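You operate a simulated robot arm through the tools that you are given. There is no shell and no other tool. Be economical: measure what you need, move in short steps, check, and stop when the job is done.

Carry out the task below with a simulated two-armed robot. There is one attempt and no reset: what you move stays moved.

Task
Swing the spout over the cap and rinse off the suds.
Fine: tap shut, spout back to the middle, cap out on the drainer. What is to be rubbed or washed off counts as gone when no trace of it is left.

It is judged by the outcome, as a careful person would: the job done as asked, and still so three seconds after it is handed in. It fails if anything else is knocked over, pushed out of place, dropped, spilled or broken. A push-on lid holds only when it is set on centred and level and pressed home; a screw cap is set on level and turned clockwise until tight.

Robot
Two 7-joint arms with fingered hands on one trunk, on a base that drives. Base frame: it is fixed to the floor where the robot stands at the start and does not move with it; the origin is under the middle of the robot, x ahead of it, y to its left, z up. Units: cm, degrees, N and s.
The left shoulder is at the start at [7.1, 17.2, 147.7], the right one opposite. Places, roughly: drainer [90, -50, 90]; spout [110, 0, 110]; tap lever [120, 10, 110]; white cap (15x20x9 cm) [100, -10, 80]. Payload 5 kg a hand.
Tool frame (each hand has its own): the origin (TCP) lies between the finger pads and is the grasp point; the fingertips stand 4.3 cm ahead of it; z points along the fingers, y is the line along which they close. The gripper opens to 14.4 cm. The gripper's body begins 5 cm behind the TCP. The gripper is a hand of 5 fingers: y runs from the thumb to the fingers, the wrist lies at [-2.1, -12.4, -22.1] in the tool frame, and closing takes about 1.5 s.
Orientation is told as [roll, pitch, yaw] about the base's x, y, z axes, in that order, counted from this pose: with the fingers straight down and the wrist toward the robot, the tool's x, y and z point along [0, 1, 0], [1, 0, 0] and [0, 0, -1] of the base frame.

Tools
- The arms move only by the tool nudge_tool. It takes "left_motion", "right_motion" or both (then of equal length, played together; a hand with none holds still); each is text: rows parted by semicolons, each of 6 numbers parted by spaces: the shift along the base's x, y, z in units of 50 mm (1.0 is 50 mm), then the turn, a rotation vector about the base's x, y, z in units of 4 degrees (1.0 is 4 degrees). In form: dx dy dz rx ry rz; .... A call has 1 to 10 rows; each row shifts and turns the commanded pose from where the row before left it. "left_hand" and "right_hand" are, for a hand that has rows, the gripper command, from -1 (shut) to 1 (fully open), values between in proportion, set as the call begins (left out, the last holds). A call with a number of a shift or a turn outside -1 to 1 is refused whole. Each row takes 0.2 s and may step no farther than 5 cm and 8.6 degrees from the row before; otherwise, or with a gripper value out of range, the whole call is refused. Where a pose cannot be reached the arm comes as near as it can. A force on the tool above 50 N (or 10 N above the force at the start of the call, whichever is more), or a blocked arm, ends the call early, and 0.2 s more pass. The fingers move at their own pace (about 4.5 cm/s each) and stop on an object; they squeeze with about 29 N. The grip force told is the motor's: it shows also when the fingers shut on nothing. Time passes only in rows, and 0.2 s behind the last, so rows that do not move let the fingers close. It gives the time, the measured TCP pose, the force on the tool (base axes), the opening and the grip force at its end, in the units of the frame above (readings bear some noise), with the torque about the TCP (base axes, N m) and any sound that the robot's microphone picked up, and new pictures: "views" is both (left out), scene, wrist or none (wrist: the cameras of the hands that moved).
- Cameras (640 x 400 px; columns grow to the right, rows downward): "scene" is now at [13.86, -1, 172.94]; the picture's right is [-0.13, -0.99, 0.00], its down [-0.53, 0.07, -0.84] and it looks along [0.83, -0.11, -0.54] (base axes); focal length 281 px, centre (320, 200). "left" rides on the left gripper at [-8.6, -10.8, -16.8] in its tool frame; the picture's right is [-0.80, -0.28, 0.53], its down [0.54, -0.73, 0.42] and it looks along [0.27, 0.63, 0.73] (tool axes); focal length 275 px, centre (320, 200). "right" rides on the right gripper at [8.6, -10.8, -16.8] in its tool frame; the picture's right is [-0.80, 0.28, -0.53], its down [-0.54, -0.73, 0.42] and it looks along [-0.27, 0.63, 0.73] (tool axes); focal length 275 px, centre (320, 200). There is no depth. A picture from a camera that has moved, and an enlarged one, comes with that camera's place and axes in the base frame and with its lens. The place of the scene camera against the robot may be out by one fixed shift of up to 1.8 cm in any direction.
- raise_lower(by): slides the trunk up (or, below 0, down) by that many cm; the arms and the scene camera ride with it, the base frame stays. It gives what a move gives, with no picture.
- roll_base(legs): drives the robot by 1 to 6 legs, each [ahead, left, turn to the left] in cm, cm and degrees, along the robot's own axes; the way and the turn of a leg run together, so that a leg with both is an arc; at most 150 cm and 180 degrees a leg. The arms and the cameras ride along, it lands a little off, and it stops where it bumps. It gives what a move gives, and a new picture of the scene camera.
- move_fingers(index, middle, ring, little, thumb_bend, thumb_turn, hand): sets how far each is bent, from 0 (flat) to 1 (curled in); at 0.3 the hand is open as for a grip, at 0.7 the pads meet at the TCP. One left out holds its place. A second passes; each finger stops where it meets its share of the squeeze, and holds until it gets a number again. A gripper value or a shape takes the hand back. It gives what a move gives, with no picture; readings hold the bend of each and the force on index, middle, ring, little, thumb and palm. thumb_turn goes from beside the hand (0) to across from the fingers (1), as for a grip.
- hand_shape(shape, hand): the hand has 5 fingers and takes this shape, open, in about a second: jaw (thumb against the fingers, like two jaws); tri (thumb and two fingers); tip (a fingertip pinch); poke (one finger out to press); point (the index stretched); flat (the hand flat); cup (the hand cupped); fist (a fist). The gripper value then closes the fingers along that shape, each until it touches; the sizes above hold for jaw. It gives what a move gives, with no picture.
- aim_head(pan, tilt): turns the head with the scene camera to pan (to the left, within 86 degrees either way) and tilt (down, from -29 to 69), counted from straight ahead of the robot. It gives what a move gives, and a new picture of the scene camera.
- close_up(camera, box): a new picture of the part [left, top, right, bottom] of that camera's present view, enlarged. It takes no simulated time.
- job_done(): hands the job in; it is judged then, once.

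Go step by step. Nothing tells you exact positions but the pictures and the camera data: compare them with the known pose of the tool, close in by small moves and look again before you grip or let go. The budget is 120 turns and 260 pictures, counting those below and the enlarged ones. Unless the task says otherwise, let go and move clear before handing in, and close with one line.

The tools are called after "Call:" as a command line: name --argument value ..., lists and objects as JSON in quotes. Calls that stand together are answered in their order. nudge_tool: Moves the arms, as the interface text tells. Its arguments: {"type":"object","properties":{"left_motion":{"type":"string"},"left_hand":{"type":"number"},"right_motion":{"type":"string"},"right_hand":{"type":"number"},"views":{"type":"string","enum":["both","scene","wrist","none"]}},"required":[]} The other tools are called the same way: raise_lower (by) slides the trunk up or down; hand_shape (shape, hand) gives the hand a shape; move_fingers (index, middle, ring, little, thumb_bend, thumb_turn, hand) moves the fingers one by one; roll_base (legs) drives the base; aim_head (pan, tilt) turns the head that bears the scene camera; close_up (camera, box) takes an enlarged picture of a part of a camera's view; job_done () hands the job in.

At the start:

```text
clock: 0.0
left_ee_pos: [79.17, 20.39, 131.0]
left_tool_rot: [0.0, 0.0, 0.0]
left_ft_force: [-0.2, 0.5, -0.1]
left_moment: [-0.02, -0.02, 0.0]
left_gripper_width: 14.34
left_finger_force: 0.0
left_shape: jaw
left_bend: [0.3, 0.3, 0.3, 0.3, 0.3, 0.98]
left_finger forces: [0.0, 0.1, 0.0, 0.1, 0.0, 0.1]
right_ee_pos: [70.81, -43.58, 141.48]
right_tool_rot: [0.0, 0.1, -0.1]
right_ft_force: [0.0, -0.2, 0.2]
right_moment: [-0.02, 0.0, -0.03]
right_gripper_width: 14.37
right_finger_force: 0.1
right_shape: jaw
right_bend: [0.3, 0.3, 0.3, 0.3, 0.3, 0.98]
right_finger forces: [0.0, 0.1, 0.1, 0.0, 0.0, 0.0]
trunk travel left (down, up): [-57.5, 36.5]
robot x, y, heading: [0.02, -0.17, 0.1]
head pan, tilt: [-7.7, 32.6]
```

scene: 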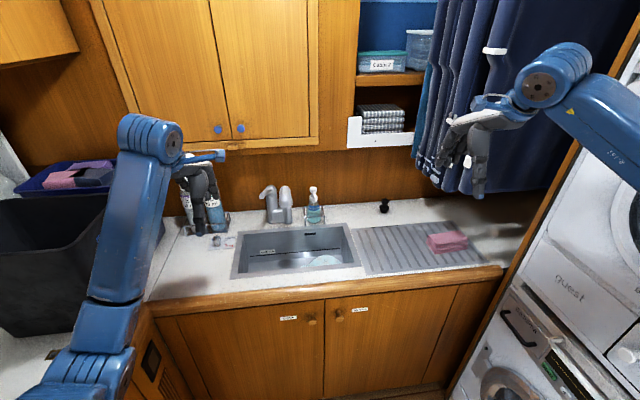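
right: 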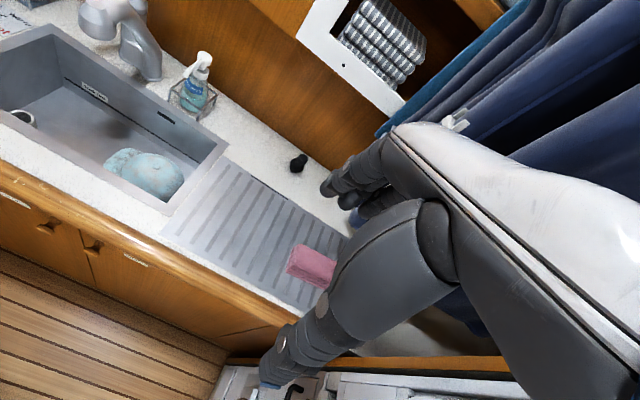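
left: 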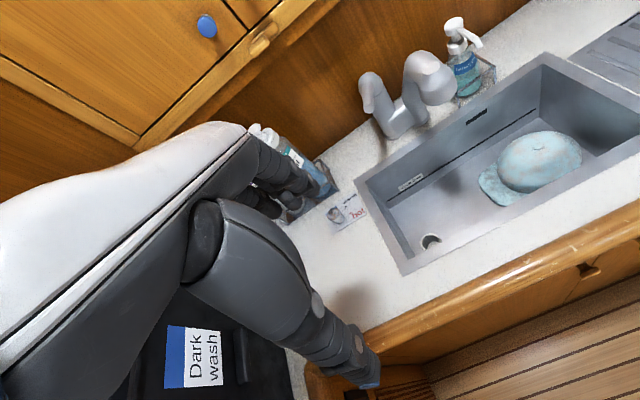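

I see the sink with a suds-covered cap in its right part, and a tap at the back with two upright parts. I'll look closer at the tap, the cap and the sign.

Call:
close_up --camera "scene" --box '[220, 170, 380, 280]'

Call:
close_up --camera "left" --box '[300, 0, 640, 270]'

Call:
close_up --camera "right" --box '[0, 0, 320, 220]'

```text
3.64 times, centred on (300, 225) of scene
camera zoom: at [13.86, -1.0, 172.94], right [-0.13, -0.99, 0.0], down [-0.53, 0.07, -0.84], along [0.83, -0.11, -0.54], focal length 1023 px, centre (393, 109)
```

zoom: 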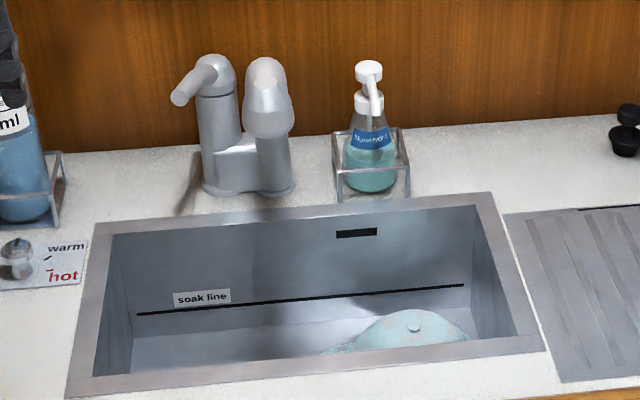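

```text
1.48 times, centred on (470, 135) of left
camera zoom: at [68.28, 11.94, 147.89], right [-0.28, -0.8, -0.53], down [-0.73, 0.54, -0.42], along [0.63, 0.27, -0.73], focal length 408 px, centre (98, 296)
```

zoom: 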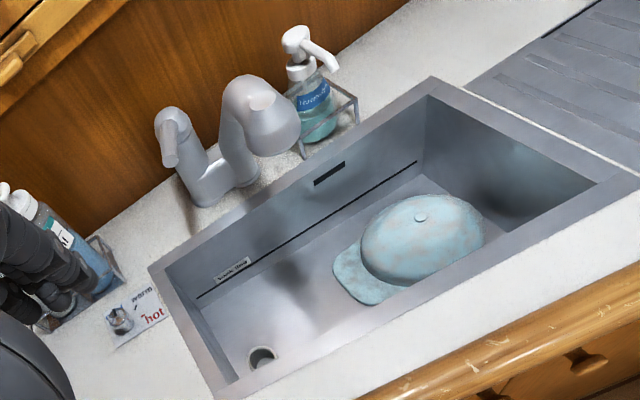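

```text
1.82 times, centred on (160, 110) of right
camera zoom: at [60.1, -34.87, 158.28], right [0.28, -0.8, 0.53], down [-0.73, -0.54, -0.42], along [0.63, -0.27, -0.73], focal length 500 px, centre (611, 364)
```

zoom: 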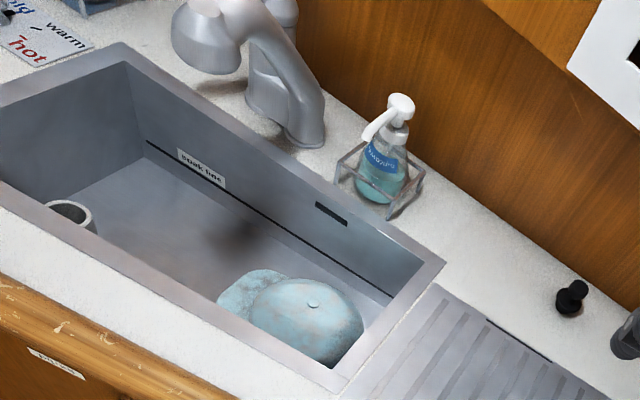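

The tap has a lever on the left body and a spout arm on the right one; there's a small temperature plate at left. I'll zoom in on those.

Call:
close_up --camera "left" --box '[310, 180, 390, 240]'

Call:
close_up --camera "left" --box '[340, 30, 500, 150]'

Call:
close_up --camera "left" --box '[460, 110, 600, 210]'

Call:
close_up --camera "scene" --box '[340, 180, 520, 290]'

```text
6.67 times, centred on (350, 210) of left
camera zoom: at [68.28, 11.94, 147.89], right [-0.28, -0.8, -0.53], down [-0.73, 0.54, -0.42], along [0.63, 0.27, -0.73], focal length 1835 px, centre (120, 133)
```

zoom: 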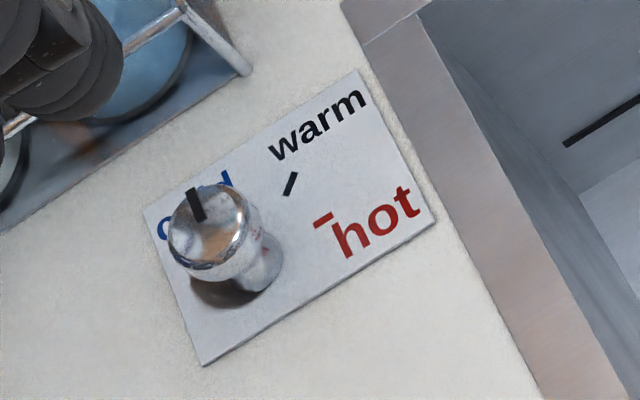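

```text
3.33 times, centred on (420, 90) of left
camera zoom: at [68.28, 11.94, 147.89], right [-0.28, -0.8, -0.53], down [-0.73, 0.54, -0.42], along [0.63, 0.27, -0.73], focal length 918 px, centre (-13, 567)
```

zoom: 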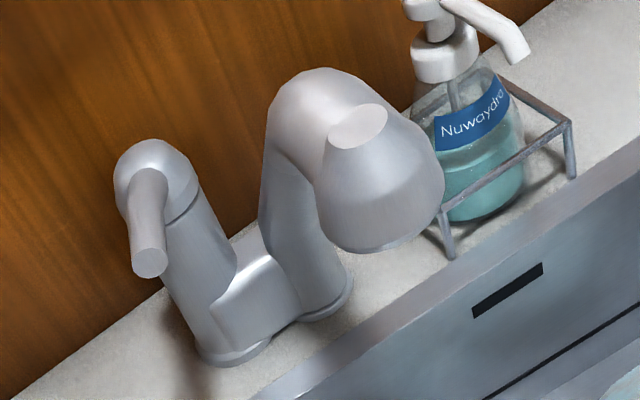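

```text
4.00 times, centred on (530, 160) of left
camera zoom: at [68.28, 11.94, 147.89], right [-0.28, -0.8, -0.53], down [-0.73, 0.54, -0.42], along [0.63, 0.27, -0.73], focal length 1101 px, centre (-520, 360)
```

zoom: 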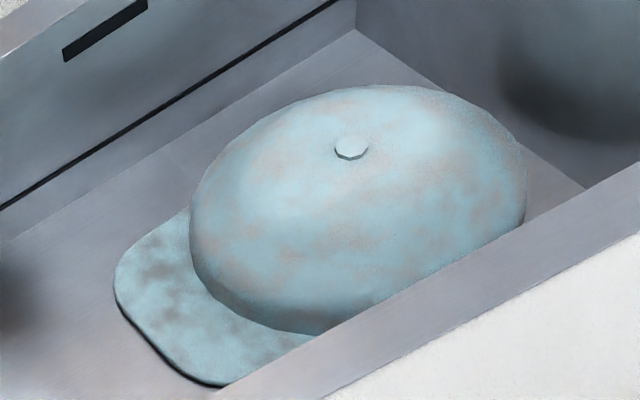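

```text
3.56 times, centred on (430, 235) of scene
camera zoom: at [13.86, -1.0, 172.94], right [-0.13, -0.99, 0.0], down [-0.53, 0.07, -0.84], along [0.83, -0.11, -0.54], focal length 1000 px, centre (-71, 76)
```

zoom: 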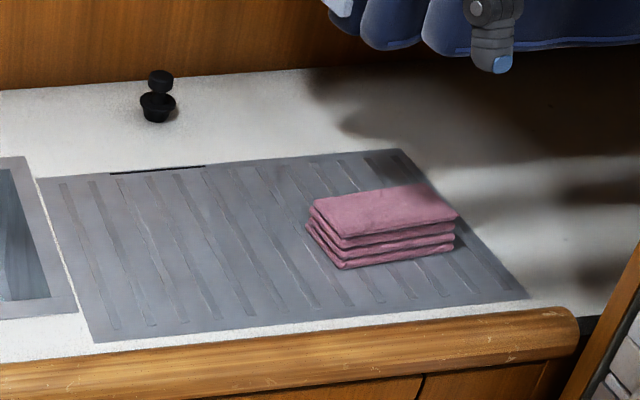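

Estimates: nozzle about (101, 0, 113), swinging about (122, 0); lever tip about (109, 9.4, 114); cap crown about (98, -13, 82). The temperature knob is on cold. I'll drive closer for reach.

Call:
roll_base --legs '[[18, 0, 0]]'

Call:
aim_head --pan -5 --tilt 45

```text
clock: 1.5
left_ee_pos: [96.54, 20.49, 131.28]
left_tool_rot: [0.0, -0.3, -0.1]
left_ft_force: [-0.5, -0.4, -0.4]
left_moment: [0.04, -0.08, 0.01]
left_gripper_width: 14.37
left_finger_force: 0.1
left_shape: jaw
left_bend: [0.3, 0.3, 0.3, 0.3, 0.3, 0.98]
left_finger forces: [0.0, 0.0, 0.1, 0.0, 0.0, 0.1]
right_ee_pos: [88.04, -43.71, 141.85]
right_tool_rot: [0.0, -0.2, -0.1]
right_ft_force: [-0.4, 0.2, 0.7]
right_moment: [0.01, -0.08, -0.02]
right_gripper_width: 14.38
right_finger_force: 0.1
right_shape: jaw
right_bend: [0.3, 0.3, 0.3, 0.3, 0.3, 0.98]
right_finger forces: [0.0, 0.0, 0.1, 0.1, 0.1, 0.1]
trunk travel left (down, up): [-57.5, 36.5]
robot x, y, heading: [17.59, -0.04, -0.0]
head pan, tilt: [-7.7, 32.6]
camera scene: at [31.06, -1.0, 173.0], right [-0.13, -0.99, 0.0], down [-0.53, 0.07, -0.84], along [0.84, -0.11, -0.54], focal length 281 px, centre (320, 200)
```

scene: 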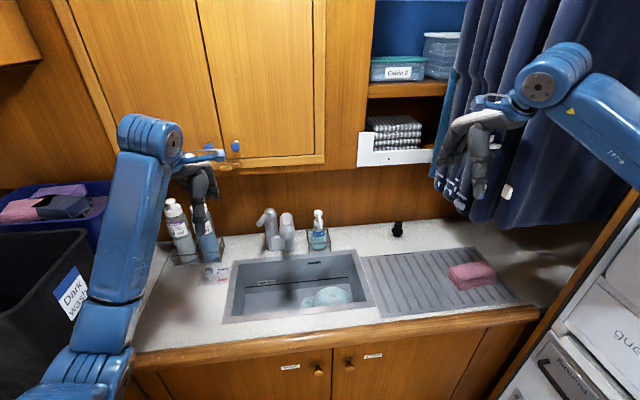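

```text
clock: 2.2
left_ee_pos: [96.7, 20.44, 131.11]
left_tool_rot: [-0.1, 0.0, -0.1]
left_ft_force: [1.1, -0.7, -0.1]
left_moment: [0.02, 0.03, 0.0]
left_gripper_width: 14.36
left_finger_force: 0.1
left_shape: jaw
left_bend: [0.3, 0.3, 0.3, 0.3, 0.3, 0.98]
left_finger forces: [0.0, 0.0, 0.0, 0.1, 0.0, 0.0]
right_ee_pos: [88.57, -43.72, 141.53]
right_tool_rot: [0.0, 0.0, -0.1]
right_ft_force: [0.4, 0.0, 0.5]
right_moment: [0.04, 0.01, -0.01]
right_gripper_width: 14.37
right_finger_force: 0.1
right_shape: jaw
right_bend: [0.3, 0.3, 0.3, 0.3, 0.3, 0.98]
right_finger forces: [0.0, 0.0, 0.0, 0.0, 0.1, 0.1]
trunk travel left (down, up): [-57.5, 36.5]
robot x, y, heading: [17.67, -0.01, 0.1]
head pan, tilt: [-5.0, 45.0]
camera scene: at [30.78, -0.54, 171.09], right [-0.09, -1.0, 0.0], down [-0.7, 0.06, -0.71], along [0.7, -0.06, -0.71], focal length 281 px, centre (320, 200)
```

scene: 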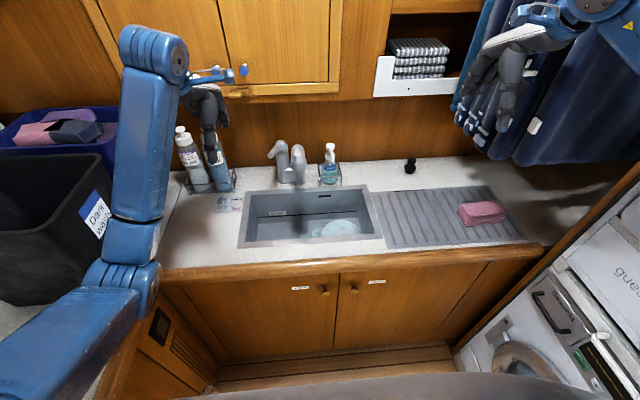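

The robot now stands about 17.6 cm ahead. I'll shape the left hand to "point" and see where the index lies, to use it for pushing the spout and lifting the lever.

Call:
hand_shape --hand "left" --shape "point"

Call:
nudge_tool --left_motion "0 0 0 0 0 0; 0 0 0 0 0 0"

Call:
close_up --camera "scene" --box '[160, 60, 360, 250]'

```text
clock: 3.1
left_ee_pos: [96.77, 20.38, 131.05]
left_tool_rot: [0.0, 0.0, 0.1]
left_ft_force: [0.7, -0.3, 0.6]
left_moment: [0.02, 0.02, 0.03]
left_gripper_width: 13.63
left_finger_force: 0.1
left_shape: point
left_bend: [0.19, 1.0, 1.0, 1.0, 0.98, 0.88]
left_finger forces: [0.0, 0.1, 0.1, 0.0, 0.0, 0.0]
right_ee_pos: [88.47, -43.76, 141.48]
right_tool_rot: [0.1, 0.0, -0.1]
right_ft_force: [0.5, 0.6, -0.4]
right_moment: [-0.01, 0.01, 0.01]
right_gripper_width: 14.38
right_finger_force: 0.1
right_shape: jaw
right_bend: [0.3, 0.3, 0.3, 0.3, 0.3, 0.98]
right_finger forces: [0.0, 0.0, 0.0, 0.0, 0.1, 0.1]
trunk travel left (down, up): [-57.5, 36.5]
robot x, y, heading: [17.85, -0.15, -0.5]
head pan, tilt: [-5.0, 45.0]
```

```text
clock: 3.7
left_ee_pos: [96.79, 20.31, 131.04]
left_tool_rot: [0.0, 0.0, 0.0]
left_ft_force: [-0.4, -0.4, -0.4]
left_moment: [-0.02, 0.02, 0.02]
left_gripper_width: 13.63
left_finger_force: 0.0
left_shape: point
left_bend: [0.19, 1.0, 1.0, 1.0, 0.98, 0.88]
left_finger forces: [0.0, 0.1, 0.1, 0.0, 0.0, 0.0]
right_ee_pos: [88.56, -43.75, 141.67]
right_tool_rot: [0.1, 0.0, -0.1]
right_ft_force: [-0.3, 0.0, 0.7]
right_moment: [0.02, -0.02, -0.02]
right_gripper_width: 14.37
right_finger_force: 0.0
right_shape: jaw
right_bend: [0.3, 0.3, 0.3, 0.3, 0.3, 0.98]
right_finger forces: [0.0, 0.0, 0.1, 0.0, 0.0, 0.0]
trunk travel left (down, up): [-57.5, 36.5]
robot x, y, heading: [17.71, 0.03, -0.3]
head pan, tilt: [-5.0, 45.0]
camera scene: at [30.77, -0.54, 171.09], right [-0.09, -1.0, 0.0], down [-0.7, 0.06, -0.71], along [0.7, -0.06, -0.71], focal length 281 px, centre (320, 200)
camera left: at [85.94, 11.87, 147.9], right [-0.28, -0.8, -0.53], down [-0.73, 0.54, -0.42], along [0.63, 0.27, -0.73], focal length 275 px, centre (320, 200)
```

scene: 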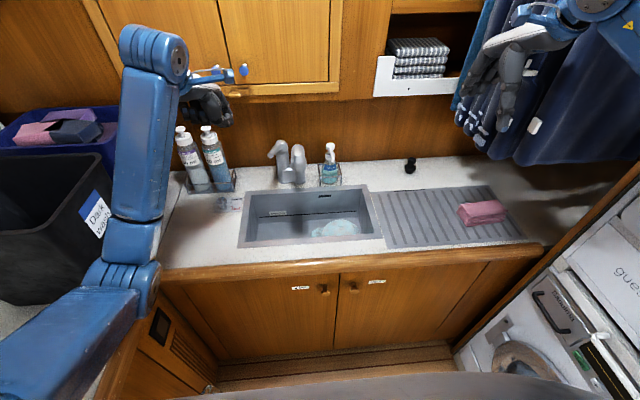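
left: 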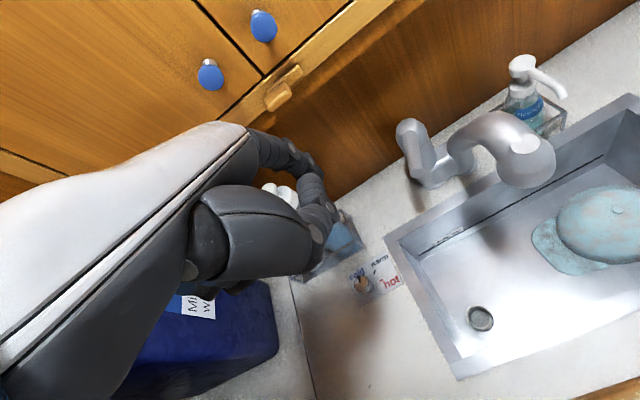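

```text
2.11 times, centred on (260, 155) of scene
camera zoom: at [30.77, -0.54, 171.09], right [-0.09, -1.0, 0.0], down [-0.7, 0.06, -0.71], along [0.7, -0.06, -0.71], focal length 592 px, centre (446, 295)
```

zoom: 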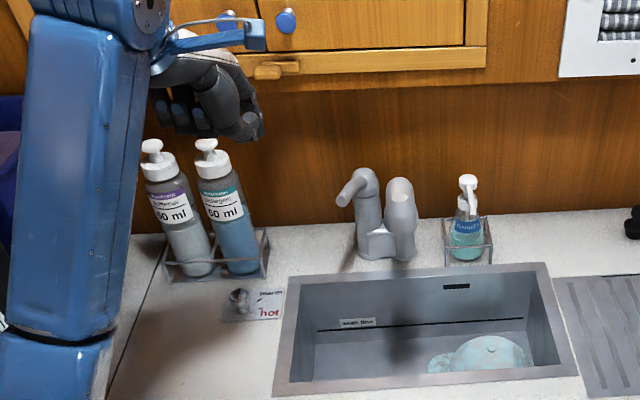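

Bottles stay clear on the left. I'll use a closed jaw hand (known geometry) as a pusher: close it and bring it to the left of the nozzle, above first.

Call:
hand_shape --hand "left" --shape "jaw"

Call:
nudge_tool --left_motion "0 -0.9 0 0 0 0; 0 -0.9 0 0 0 0; 0 0 0 0 0 0; 0 0 -1 0 0 0; 0 0 -1 0 0 0; 0 0 -1 0 0 0; 0 0 0 0 0 0;0 0 0 0 0 0" --left_hand -1

Call:
close_up --camera "scene" --box '[200, 80, 400, 260]'

```text
clock: 4.6
left_ee_pos: [96.85, 20.25, 131.14]
left_tool_rot: [0.0, 0.0, 0.0]
left_ft_force: [0.1, 0.1, 0.2]
left_moment: [0.02, -0.01, -0.01]
left_gripper_width: 14.39
left_finger_force: 0.1
left_shape: jaw
left_bend: [0.3, 0.3, 0.3, 0.3, 0.3, 0.97]
left_finger forces: [0.0, 0.1, 0.0, 0.1, 0.0, 0.0]
right_ee_pos: [88.5, -43.66, 141.64]
right_tool_rot: [0.0, 0.1, -0.1]
right_ft_force: [-0.2, 0.5, -0.2]
right_moment: [0.0, 0.02, 0.02]
right_gripper_width: 14.37
right_finger_force: 0.1
right_shape: jaw
right_bend: [0.3, 0.3, 0.3, 0.3, 0.3, 0.98]
right_finger forces: [0.1, 0.0, 0.1, 0.0, 0.0, 0.0]
trunk travel left (down, up): [-57.5, 36.5]
robot x, y, heading: [17.5, 0.2, -0.1]
head pan, tilt: [-5.0, 45.0]
```

```text
clock: 6.4
left_ee_pos: [96.87, 11.19, 115.91]
left_tool_rot: [0.0, 0.1, -0.1]
left_ft_force: [-1.4, 0.0, -0.2]
left_moment: [0.02, 0.01, 0.01]
left_gripper_width: 0.0
left_finger_force: 1.3
left_shape: jaw
left_bend: [0.7, 0.7, 0.7, 0.7, 0.58, 1.0]
left_finger forces: [0.0, 0.1, 0.1, 0.0, 0.0, 0.1]
right_ee_pos: [88.54, -43.77, 141.59]
right_tool_rot: [-0.1, 0.0, -0.1]
right_ft_force: [-0.5, 0.4, 0.4]
right_moment: [0.02, -0.02, 0.0]
right_gripper_width: 14.39
right_finger_force: 0.1
right_shape: jaw
right_bend: [0.3, 0.3, 0.3, 0.3, 0.3, 0.98]
right_finger forces: [0.1, 0.0, 0.0, 0.0, 0.0, 0.0]
trunk travel left (down, up): [-57.5, 36.5]
robot x, y, heading: [17.85, 0.28, 0.1]
head pan, tilt: [-5.0, 45.0]
camera scene: at [30.77, -0.61, 171.09], right [-0.09, -1.0, 0.0], down [-0.7, 0.06, -0.71], along [0.7, -0.06, -0.71], focal length 281 px, centre (320, 200)
camera left: at [86.0, 2.74, 132.71], right [-0.28, -0.8, -0.53], down [-0.73, 0.54, -0.42], along [0.63, 0.27, -0.73], focal length 275 px, centre (320, 200)
```

scene: 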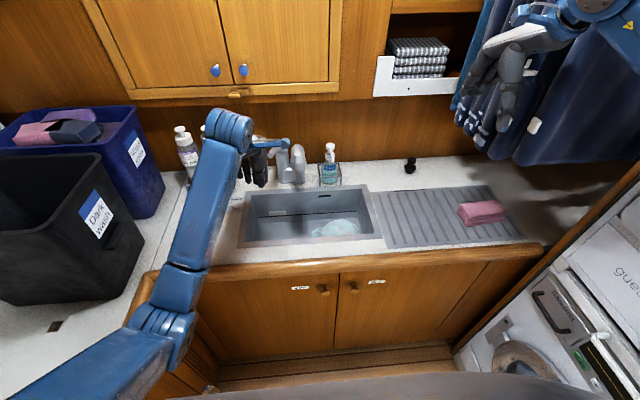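
left: 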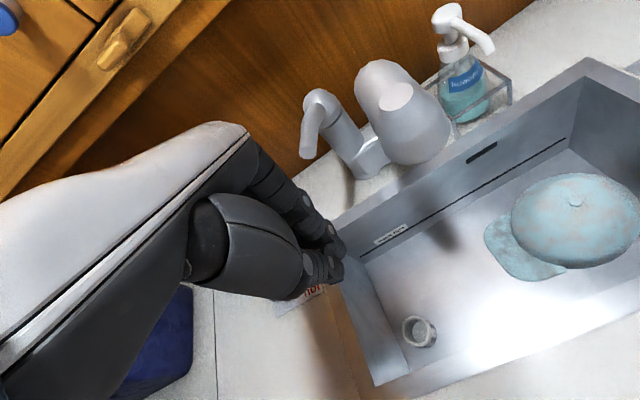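

```text
2.22 times, centred on (300, 170) of scene
camera zoom: at [30.77, -0.61, 171.09], right [-0.09, -1.0, 0.0], down [-0.7, 0.06, -0.71], along [0.7, -0.06, -0.71], focal length 625 px, centre (364, 267)
```

zoom: 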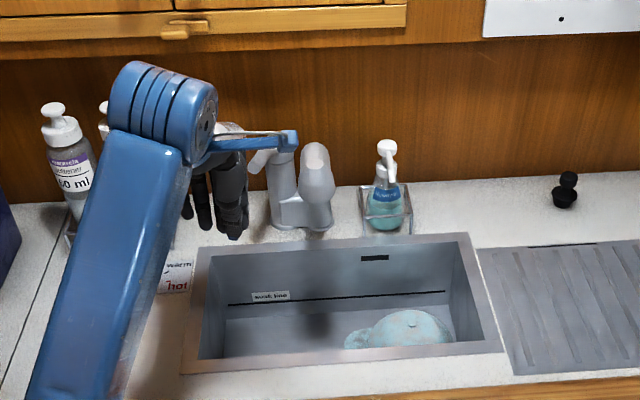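

The closed hand is left of the nozzle (nozzle near (100, 0, 114)). I'll shift ahead and push toward -y in small steps.

Call:
nudge_tool --left_motion "0.6 0 -0.4 0 0 0; 0 -0.6 0 0 0 0; 0 -0.4 0 0 0 0; 0 -0.4 0 0 0 0; 0 -0.4 0 0 0 0; 0.05 -0.4 0 0 0 0"

Call:
close_up --camera "scene" --box '[200, 80, 400, 260]'

```text
clock: 7.8
left_ee_pos: [99.94, 0.31, 114.11]
left_tool_rot: [0.1, 0.0, -0.1]
left_ft_force: [-0.4, 0.2, 0.9]
left_moment: [0.05, -0.05, -0.02]
left_gripper_width: 0.01
left_finger_force: 29.0
left_shape: jaw
left_bend: [0.7, 0.7, 0.7, 0.7, 0.59, 1.0]
left_finger forces: [1.0, 0.0, 0.0, 0.0, 0.1, 0.1]
right_ee_pos: [88.49, -43.8, 141.59]
right_tool_rot: [0.1, 0.0, -0.1]
right_ft_force: [0.4, 0.2, 0.4]
right_moment: [0.05, 0.0, 0.02]
right_gripper_width: 14.38
right_finger_force: 0.1
right_shape: jaw
right_bend: [0.3, 0.3, 0.3, 0.3, 0.3, 0.98]
right_finger forces: [0.0, 0.1, 0.0, 0.0, 0.0, 0.0]
trunk travel left (down, up): [-57.5, 36.5]
robot x, y, heading: [17.62, -0.04, 0.0]
head pan, tilt: [-5.0, 45.0]
camera scene: at [30.73, -0.69, 171.09], right [-0.09, -1.0, 0.0], down [-0.7, 0.06, -0.71], along [0.7, -0.06, -0.71], focal length 281 px, centre (320, 200)
camera left: at [89.07, -8.25, 130.97], right [-0.28, -0.8, -0.54], down [-0.73, 0.54, -0.42], along [0.63, 0.27, -0.73], focal length 275 px, centre (320, 200)
```

scene: 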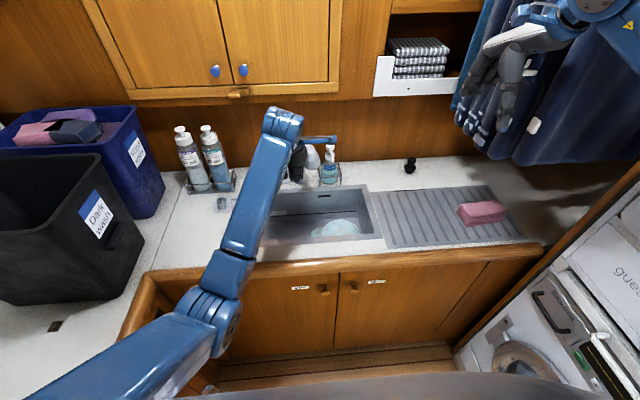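
left: 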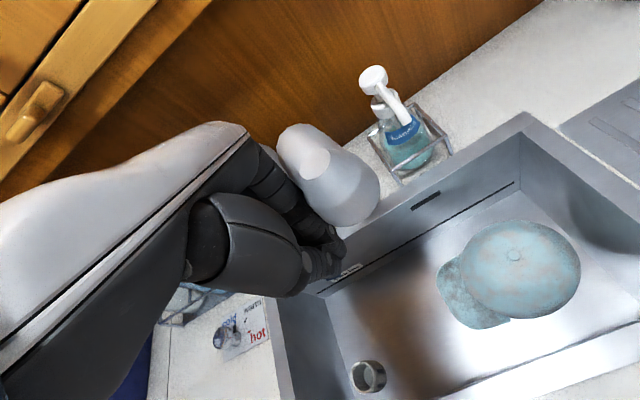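

```text
2.22 times, centred on (300, 170) of scene
camera zoom: at [30.73, -0.69, 171.09], right [-0.09, -1.0, 0.0], down [-0.7, 0.06, -0.71], along [0.7, -0.06, -0.71], focal length 625 px, centre (364, 267)
```

zoom: 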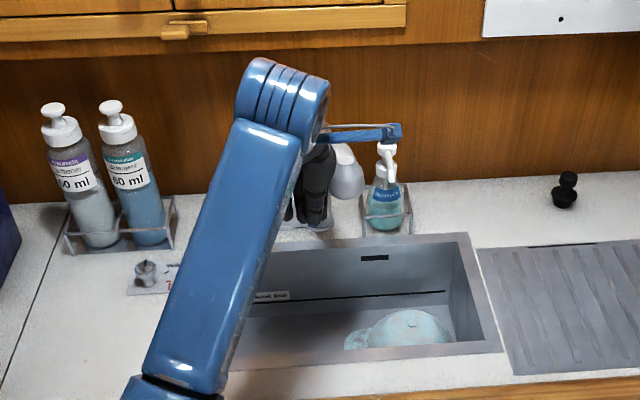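

The spout swings freely; the nozzle is now about (102, -4). The cap's centre is near (99.5, -14) with its brim to the left; I'll push further.

Call:
nudge_tool --left_motion "0.08 -0.35 0 0 0 0; 0.1 -0.35 0 0 0 0; 0.12 -0.35 0 0 0 0; 0.14 -0.3 0 0 0 0; 0 0 0 0 0 0"

```text
clock: 9.0
left_ee_pos: [102.39, -6.4, 114.16]
left_tool_rot: [-0.1, 0.0, -0.2]
left_ft_force: [0.1, 0.4, -0.6]
left_moment: [0.05, 0.0, 0.0]
left_gripper_width: 0.02
left_finger_force: 29.3
left_shape: jaw
left_bend: [0.7, 0.7, 0.7, 0.7, 0.59, 1.0]
left_finger forces: [0.0, 0.0, 0.1, 0.0, 0.1, 0.1]
right_ee_pos: [88.56, -43.74, 141.67]
right_tool_rot: [0.1, 0.1, 0.0]
right_ft_force: [-0.2, 0.7, 1.0]
right_moment: [-0.04, 0.01, 0.02]
right_gripper_width: 14.38
right_finger_force: 0.0
right_shape: jaw
right_bend: [0.3, 0.3, 0.3, 0.3, 0.3, 0.98]
right_finger forces: [0.1, 0.1, 0.0, 0.0, 0.1, 0.1]
trunk travel left (down, up): [-57.5, 36.5]
robot x, y, heading: [17.49, -0.39, -0.2]
head pan, tilt: [-5.0, 45.0]
camera scene: at [30.75, -0.53, 171.09], right [-0.09, -1.0, 0.0], down [-0.7, 0.06, -0.71], along [0.7, -0.06, -0.71], focal length 281 px, centre (320, 200)
camera left: at [91.47, -14.99, 131.0], right [-0.28, -0.8, -0.53], down [-0.73, 0.54, -0.42], along [0.63, 0.27, -0.73], focal length 275 px, centre (320, 200)
```

scene: 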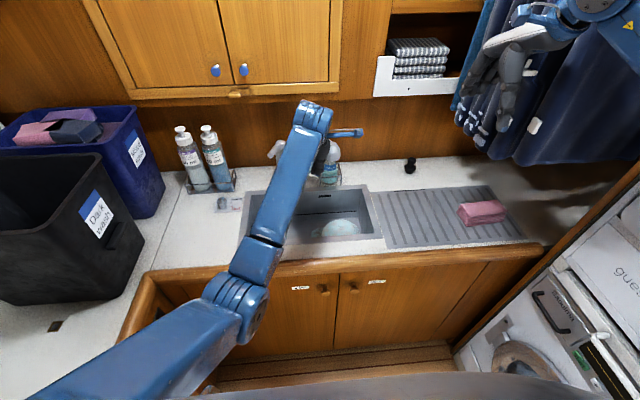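
left: 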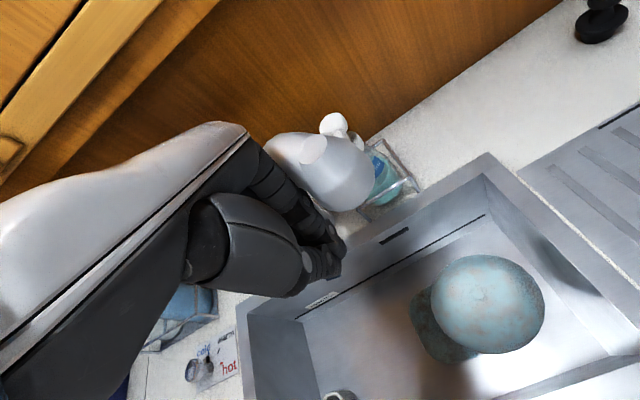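

The nozzle is now about (106, -11), beside the cap. I'll back the left hand off and pitch it so the fingers point forward, to lift the lever from beneath.

Call:
nudge_tool --left_motion "-0.4 0.6 0 0 0 0; -0.6 1 0 0 -1 0; -0.2 1 0.2 0 -1 0; 0 1 0.2 0 -1 0; 0 0 0.2 0 -1 0; 0 0 0 0 -1 0; 0 0 0 0 -1 0; 0 0 0 0 -1 0; 0 0 0 0 -1 0; 0 0 0 0 -1 0" --views "none"

Call:
nudge_tool --left_motion "0 0 0 0 -1 0; 0 0 0 0 -1 0; 0 0 0 0 -1 0; 0 0 0 0 -1 0; 0 0 0 0 -1 0; 0 0 0 0 -1 0; 0 0 0 0 0 0"

Call:
close_up --camera "scene" --box '[200, 80, 400, 260]'

```text
refused: row 2 steps farther than a row can; nothing moved
```

```text
clock: 10.6
left_ee_pos: [102.27, -6.41, 114.09]
left_tool_rot: [0.0, -24.1, -0.2]
left_ft_force: [0.8, -0.9, -0.4]
left_moment: [0.0, -0.02, 0.0]
left_gripper_width: 0.01
left_finger_force: 29.5
left_shape: jaw
left_bend: [0.7, 0.7, 0.7, 0.7, 0.59, 1.0]
left_finger forces: [0.1, 0.0, 0.0, 0.0, 0.0, 0.0]
right_ee_pos: [88.59, -43.75, 141.81]
right_tool_rot: [0.0, 0.0, -0.1]
right_ft_force: [-0.4, 0.4, 0.0]
right_moment: [0.03, -0.02, 0.01]
right_gripper_width: 14.36
right_finger_force: 0.1
right_shape: jaw
right_bend: [0.3, 0.3, 0.3, 0.3, 0.3, 0.98]
right_finger forces: [0.0, 0.0, 0.0, 0.0, 0.0, 0.1]
trunk travel left (down, up): [-57.5, 36.5]
robot x, y, heading: [17.31, -0.19, -0.0]
head pan, tilt: [-5.0, 45.0]
camera scene: at [30.77, -0.56, 171.09], right [-0.09, -1.0, 0.0], down [-0.7, 0.06, -0.71], along [0.7, -0.06, -0.71], focal length 281 px, centre (320, 200)
camera left: at [85.45, -14.94, 125.05], right [-0.04, -0.8, -0.6], down [-0.49, 0.54, -0.68], along [0.87, 0.27, -0.41], focal length 275 px, centre (320, 200)
```

scene: 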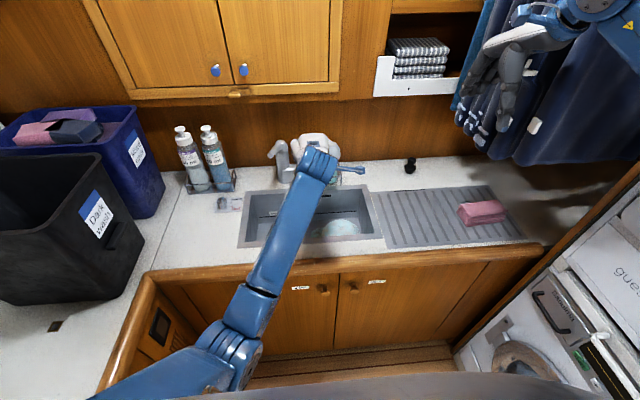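
left: 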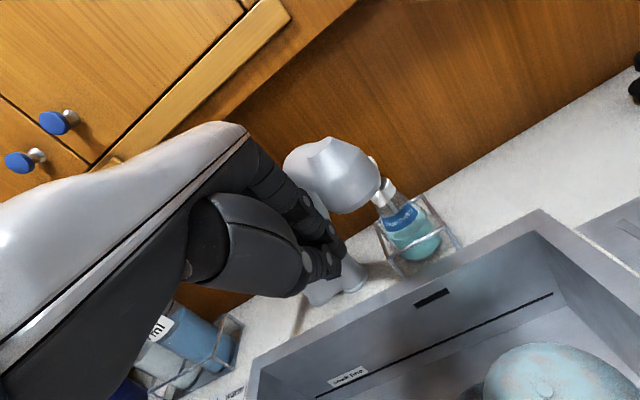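

```text
2.22 times, centred on (300, 170) of scene
camera zoom: at [30.77, -0.56, 171.09], right [-0.09, -1.0, 0.0], down [-0.7, 0.06, -0.71], along [0.7, -0.06, -0.71], focal length 625 px, centre (364, 267)
```

zoom: 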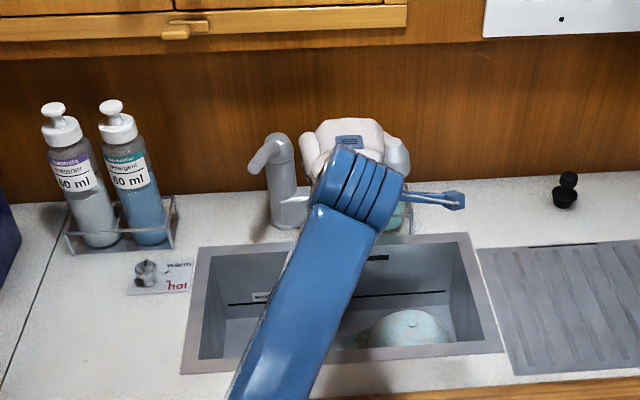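

The turn was harmless. Now I back off and carry on turning, ending in front of and below the lever tip.

Call:
nudge_tool --left_motion "-0.8 0.4 0 0 -1 0; -0.6 0.7 0 0 -1 0; 0 0.9 0 0 -1 0; 0 0.9 0 0 -1 0; 0 0.6 0 0 -1 0; 0 0 0 0 -1 0; 0 0 0 0 -1 0; 0 0 0 0 -1 0; 0 0 0 0 -1 0; 0 0 0 0 0 0"

Call:
close_up --camera "scene" --box '[200, 80, 400, 260]'

```text
clock: 12.8
left_ee_pos: [95.28, 11.27, 114.08]
left_tool_rot: [0.0, -60.0, 0.0]
left_ft_force: [-0.6, 0.6, -0.1]
left_moment: [0.03, 0.03, -0.04]
left_gripper_width: 0.01
left_finger_force: 28.7
left_shape: jaw
left_bend: [0.7, 0.7, 0.7, 0.7, 0.59, 1.0]
left_finger forces: [0.0, 0.0, 0.0, 0.1, 0.0, 0.0]
right_ee_pos: [88.53, -43.65, 141.61]
right_tool_rot: [0.0, -0.1, -0.2]
right_ft_force: [-0.6, -1.0, 0.6]
right_moment: [-0.03, -0.03, 0.0]
right_gripper_width: 14.36
right_finger_force: 0.0
right_shape: jaw
right_bend: [0.3, 0.3, 0.3, 0.3, 0.3, 0.98]
right_finger forces: [0.1, 0.1, 0.0, 0.0, 0.0, 0.1]
trunk travel left (down, up): [-57.5, 36.5]
robot x, y, heading: [17.35, -0.19, 0.0]
head pan, tilt: [-5.0, 45.0]
camera scene: at [30.76, -0.52, 171.09], right [-0.09, -1.0, 0.0], down [-0.7, 0.06, -0.71], along [0.7, -0.06, -0.71], focal length 281 px, centre (320, 200)
camera left: at [75.33, 2.72, 113.06], right [0.32, -0.8, -0.51], down [0.0, 0.54, -0.84], along [0.95, 0.27, 0.18], focal length 275 px, centre (320, 200)
```

scene: 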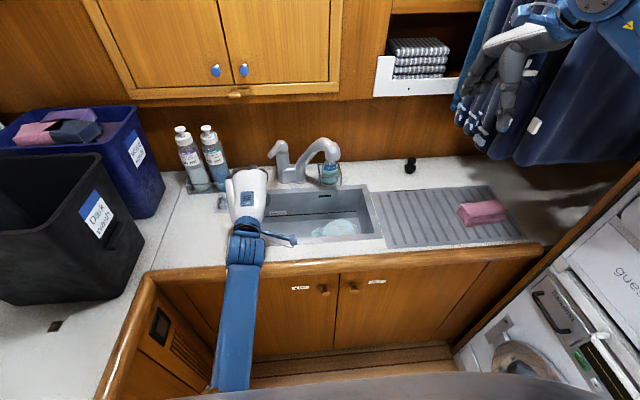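
left: 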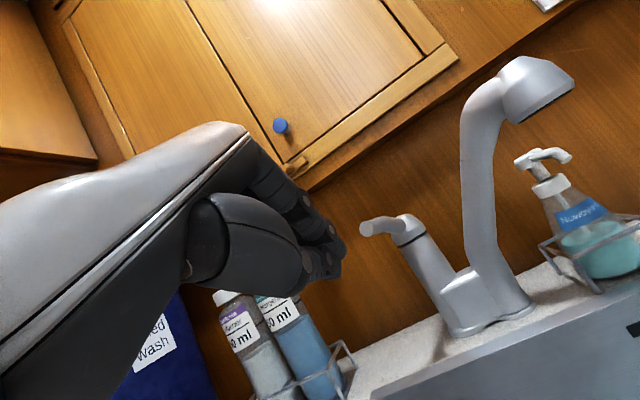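

```text
2.22 times, centred on (300, 170) of scene
camera zoom: at [30.76, -0.52, 171.09], right [-0.09, -1.0, 0.0], down [-0.7, 0.06, -0.71], along [0.7, -0.06, -0.71], focal length 625 px, centre (364, 267)
```

zoom: 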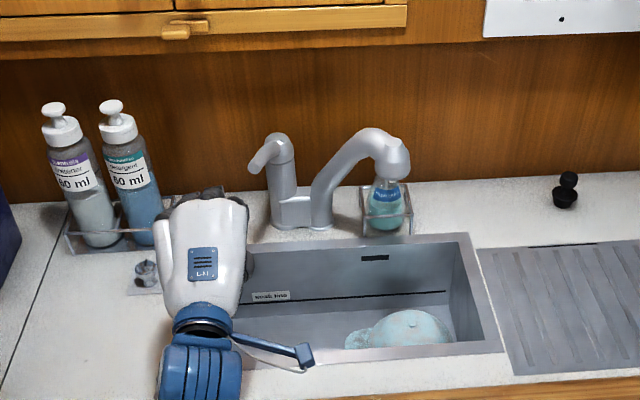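

I have a clear side view: lever tip at about (109, 9.3, 113.5), spout swung toward the cap. I'll lower and slide the fingers beneath the lever.

Call:
nudge_tool --left_motion "0 -0.1 -0.8 0 0 0; 0 -0.1 -0.7 0 0 0; 0.8 0 0 0 0 0; 0.8 0 0 0 0 0; 0.6 0 0 0 0 0; 0 0 0 0 0 0" --views "wrist"

Call:
close_up --camera "scene" --box '[240, 120, 340, 210]'

```text
clock: 14.4
left_ee_pos: [105.86, 15.74, 103.87]
left_tool_rot: [10.2, -58.5, -7.8]
left_ft_force: [0.5, 0.0, 0.2]
left_moment: [0.01, -0.01, -0.02]
left_gripper_width: 0.01
left_finger_force: 28.5
left_shape: jaw
left_bend: [0.7, 0.7, 0.7, 0.7, 0.59, 1.0]
left_finger forces: [0.0, 0.1, 0.1, 0.0, 0.0, 0.0]
right_ee_pos: [88.53, -43.63, 141.53]
right_tool_rot: [0.0, 0.0, 0.0]
right_ft_force: [0.2, 0.5, -0.3]
right_moment: [-0.01, 0.0, 0.0]
right_gripper_width: 14.37
right_finger_force: 0.0
right_shape: jaw
right_bend: [0.3, 0.3, 0.3, 0.3, 0.3, 0.98]
right_finger forces: [0.0, 0.1, 0.0, 0.0, 0.0, 0.0]
trunk travel left (down, up): [-57.5, 36.5]
robot x, y, heading: [17.44, 0.31, -0.0]
head pan, tilt: [-5.0, 45.0]
stopped in row 6 (left hand): the arm was blocked; the commanded pose is now the measured one
camera left: at [85.98, 6.97, 102.45], right [0.32, -0.74, -0.59], down [-0.02, 0.62, -0.79], along [0.95, 0.27, 0.18], focal length 275 px, centre (320, 200)
```

left: 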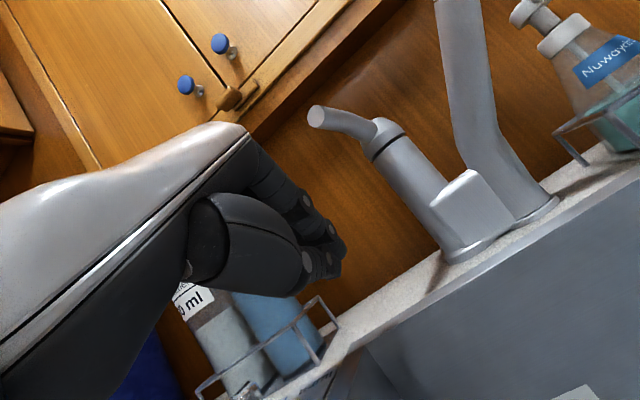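

```text
4.44 times, centred on (290, 165) of scene
camera zoom: at [30.78, -0.57, 171.09], right [-0.09, -1.0, 0.0], down [-0.7, 0.06, -0.71], along [0.7, -0.06, -0.71], focal length 1251 px, centre (453, 356)
```

zoom: 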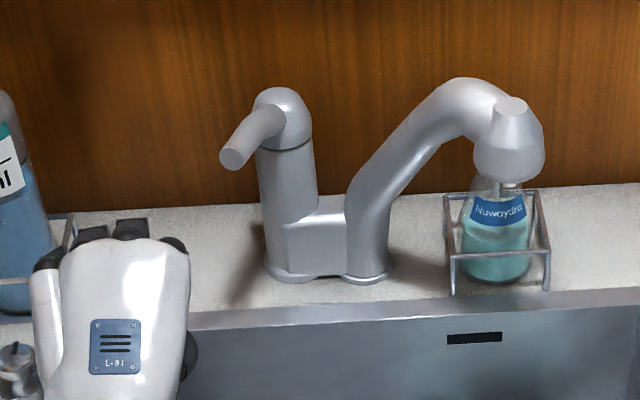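

The arm hit a joint limit and drifted left. I'll lift it away from the bottles, then lower the trunk so the forward-pointing pose comes easier.

Call:
nudge_tool --left_motion "-0.3 -0.4 0.8 0 0 0; -0.5 -0.4 0.5 0 0 0; 0 0 0 0 0 0" --views "wrist"

```text
clock: 15.4
left_ee_pos: [102.69, 15.14, 110.55]
left_tool_rot: [17.8, -58.7, -13.5]
left_ft_force: [0.7, -0.2, -0.6]
left_moment: [0.0, 0.03, -0.04]
left_gripper_width: 0.0
left_finger_force: 29.4
left_shape: jaw
left_bend: [0.7, 0.7, 0.7, 0.7, 0.59, 1.0]
left_finger forces: [0.0, 0.0, 0.0, 0.2, 0.0, 0.0]
right_ee_pos: [88.56, -43.77, 141.66]
right_tool_rot: [0.0, 0.0, -0.1]
right_ft_force: [-0.5, 0.0, -0.1]
right_moment: [-0.01, 0.01, -0.01]
right_gripper_width: 14.39
right_finger_force: 0.1
right_shape: jaw
right_bend: [0.3, 0.3, 0.3, 0.3, 0.3, 0.98]
right_finger forces: [0.0, 0.0, 0.1, 0.1, 0.0, 0.0]
trunk travel left (down, up): [-57.5, 36.5]
robot x, y, heading: [17.53, -0.21, -0.4]
head pan, tilt: [-5.0, 45.0]
stopped in row 3 (left hand): the arm was blocked; the commanded pose is now the measured one
camera left: at [82.91, 6.23, 108.31], right [0.34, -0.69, -0.63], down [-0.02, 0.67, -0.74], along [0.94, 0.27, 0.21], focal length 275 px, centre (320, 200)
```

left: 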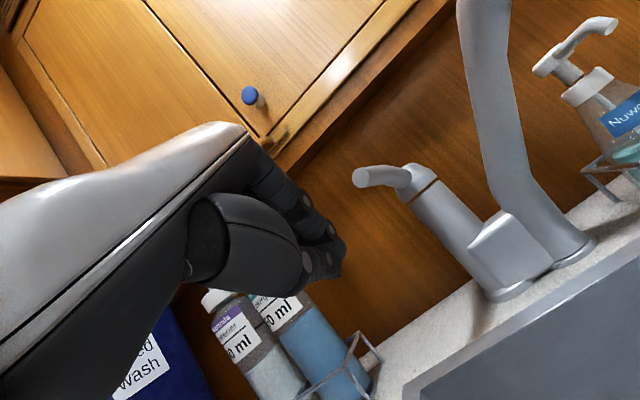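

The lever is clear. That pose is near a wrist limit, so I'll go back to fingers-down and instead yaw the hand to pinch the lever from above.

Call:
nudge_tool --left_motion "-0.3 0 0.4 0 1 0; -0.3 0 0.4 0 1 0; -0.2 0 0.4 0 1 0; 0 0 0.4 0 1 0; 0 0 0.4 0 1 0; 0 0 0 0 1 0; 0 0 0 0 1 0; 0 0 0 0 1 0; 0 0 0 0 1 0; 0 0 0 0 1 0" --views "none"

```text
clock: 17.6
left_ee_pos: [98.68, 15.09, 120.54]
left_tool_rot: [8.7, -19.1, -7.2]
left_ft_force: [0.1, -0.2, -0.2]
left_moment: [-0.02, -0.01, 0.04]
left_gripper_width: 0.02
left_finger_force: 28.9
left_shape: jaw
left_bend: [0.7, 0.7, 0.7, 0.7, 0.59, 1.0]
left_finger forces: [0.0, 0.0, 0.1, 0.1, 0.0, 0.0]
right_ee_pos: [88.55, -43.59, 141.6]
right_tool_rot: [-0.1, 0.1, -0.2]
right_ft_force: [0.2, 0.2, -0.6]
right_moment: [-0.01, -0.03, -0.01]
right_gripper_width: 14.36
right_finger_force: 0.1
right_shape: jaw
right_bend: [0.3, 0.3, 0.3, 0.3, 0.3, 0.98]
right_finger forces: [0.0, 0.1, 0.0, 0.0, 0.1, 0.1]
trunk travel left (down, up): [-57.5, 36.5]
robot x, y, heading: [18.08, -0.05, -0.2]
head pan, tilt: [-5.0, 45.0]
```

Following the plan: level the tool and yaw it toward -95°, raised clear of the lever.

Call:
nudge_tool --left_motion "0 0 0.3 -0.44 0.95 -1; 0 0 0.3 -0.44 0.95 -1; 0 0 0.3 -0.44 0.95 -1; 0 0 0.3 -0.44 0.95 -1; 0 0 0.3 -0.44 0.95 -1; 0 0 0 0 0 -1; 0 0 0 0 0 -1; 0 0 0 0 0 -1; 0 0 0 0 0 -1; 0 0 0 0 0 -1" --left_hand 0 --views "none"

Call:
nudge_tool --left_motion "0 0 0 0 0 -1; 0 0 0 0 0 -1; 0 0 0 0 0 -1; 0 0 0 0 0 -1; 0 0 0 0 0 -1; 0 0 0 0 0 -1; 0 0 0 0 0 -1; 0 0 0 0 0 -1; 0 0 0 0 0 -1; 0 0 0 0 0 -1"

```text
clock: 19.8
left_ee_pos: [98.62, 15.04, 128.18]
left_tool_rot: [-5.2, -3.4, -44.9]
left_ft_force: [0.1, 0.3, -0.1]
left_moment: [0.04, -0.02, -0.01]
left_gripper_width: 7.16
left_finger_force: 0.0
left_shape: jaw
left_bend: [0.74, 0.45, 0.42, 0.4, 0.7, 1.0]
left_finger forces: [0.0, 0.1, 0.1, 0.1, 0.0, 0.1]
right_ee_pos: [88.6, -43.58, 141.57]
right_tool_rot: [0.1, 0.1, -0.1]
right_ft_force: [-0.7, -0.6, -0.6]
right_moment: [0.02, -0.01, 0.02]
right_gripper_width: 14.36
right_finger_force: 0.2
right_shape: jaw
right_bend: [0.3, 0.3, 0.3, 0.3, 0.3, 0.98]
right_finger forces: [0.1, 0.1, 0.0, 0.0, 0.0, 0.0]
trunk travel left (down, up): [-57.5, 36.5]
robot x, y, heading: [17.77, -0.35, -0.1]
head pan, tilt: [-5.0, 45.0]
```

```text
clock: 22.0
left_ee_pos: [98.67, 15.03, 128.13]
left_tool_rot: [-5.3, -3.4, -84.8]
left_ft_force: [0.5, 0.8, -0.4]
left_moment: [0.01, 0.01, -0.03]
left_gripper_width: 7.16
left_finger_force: 0.2
left_shape: jaw
left_bend: [0.74, 0.45, 0.42, 0.4, 0.7, 1.0]
left_finger forces: [0.0, 0.0, 0.0, 0.0, 0.0, 0.1]
right_ee_pos: [88.57, -43.77, 141.61]
right_tool_rot: [0.0, 0.0, -0.2]
right_ft_force: [-0.1, -0.3, 0.7]
right_moment: [-0.01, 0.0, 0.02]
right_gripper_width: 14.36
right_finger_force: 0.1
right_shape: jaw
right_bend: [0.3, 0.3, 0.3, 0.3, 0.3, 0.98]
right_finger forces: [0.0, 0.1, 0.0, 0.0, 0.0, 0.0]
trunk travel left (down, up): [-57.5, 36.5]
robot x, y, heading: [17.89, 0.62, -0.1]
head pan, tilt: [-5.0, 45.0]
camera scene: at [30.78, -0.55, 171.09], right [-0.09, -1.0, 0.0], down [-0.7, 0.06, -0.71], along [0.7, -0.06, -0.71], focal length 281 px, centre (320, 200)
camera left: at [90.59, 26.29, 145.01], right [-0.86, 0.18, -0.47], down [0.44, 0.74, -0.51], along [0.26, -0.65, -0.72], focal length 275 px, centre (320, 200)
```

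scene: 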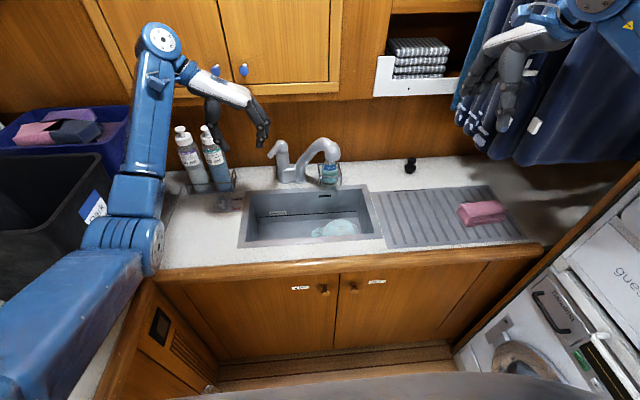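
left: 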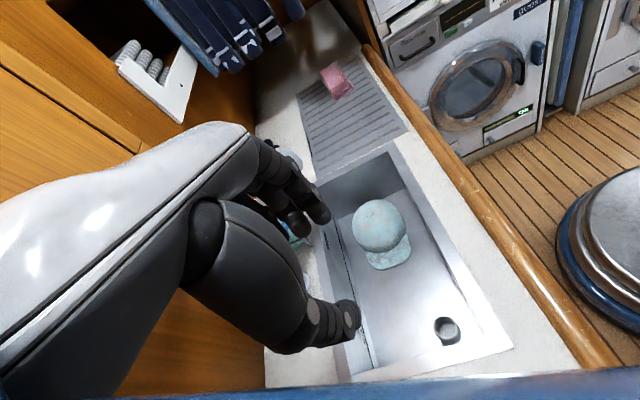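

The yaw worked. I'll level the residual tilt, open the hand more, and move above the lever.

Call:
nudge_tool --left_motion "0 0 0 0.48 -0.62 -1; 0 0 0 0.48 -0.62 -1; 0.6 -0.3 0 0 0 -1; 0.6 -0.3 0 0 0 -1; 0.5 -0.3 0 0 0 0; 0.4 -0.2 0 0 0 0; 0 0 0 0 0 0" --left_hand 0.4 --views "wrist"

Call:
close_up --camera "scene" --box '[220, 70, 340, 200]'

```text
clock: 23.6
left_ee_pos: [109.11, 9.53, 128.2]
left_tool_rot: [-0.2, 0.3, -100.9]
left_ft_force: [-0.5, -0.4, 0.1]
left_moment: [0.0, 0.0, 0.01]
left_gripper_width: 10.07
left_finger_force: 0.0
left_shape: jaw
left_bend: [0.27, 0.37, 0.35, 0.35, 0.6, 0.99]
left_finger forces: [0.0, 0.0, 0.0, 0.1, 0.0, 0.0]
right_ee_pos: [88.53, -43.64, 141.49]
right_tool_rot: [0.1, -0.1, -0.1]
right_ft_force: [-0.4, -0.6, 0.4]
right_moment: [0.02, 0.0, 0.0]
right_gripper_width: 14.37
right_finger_force: 0.0
right_shape: jaw
right_bend: [0.3, 0.3, 0.3, 0.3, 0.3, 0.98]
right_finger forces: [0.0, 0.0, 0.0, 0.1, 0.0, 0.1]
trunk travel left (down, up): [-57.5, 36.5]
robot x, y, heading: [17.8, 0.01, -0.4]
head pan, tilt: [-5.0, 45.0]
camera left: at [102.73, 21.86, 145.1], right [-0.73, 0.43, -0.53], down [0.67, 0.61, -0.42], along [0.14, -0.66, -0.74], focal length 275 px, centre (320, 200)
```

left: 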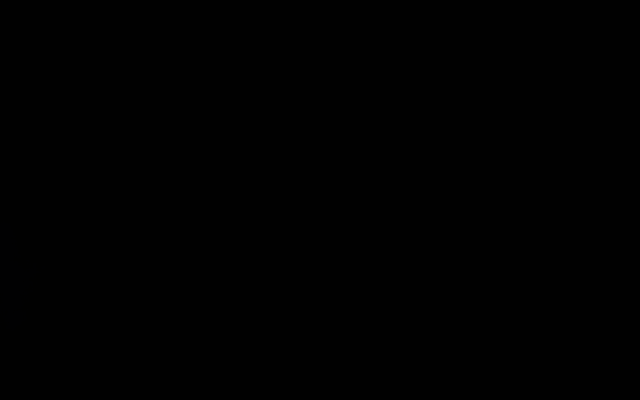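

```text
3.08 times, centred on (280, 135) of scene
camera zoom: at [30.79, -0.51, 171.09], right [-0.09, -1.0, 0.0], down [-0.7, 0.06, -0.71], along [0.7, -0.06, -0.71], focal length 866 px, centre (443, 400)
```

zoom: 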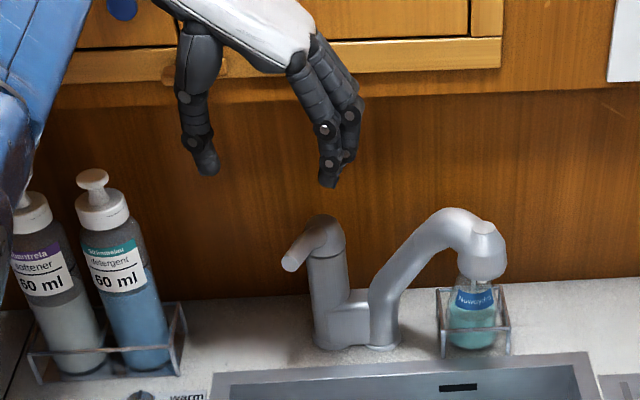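

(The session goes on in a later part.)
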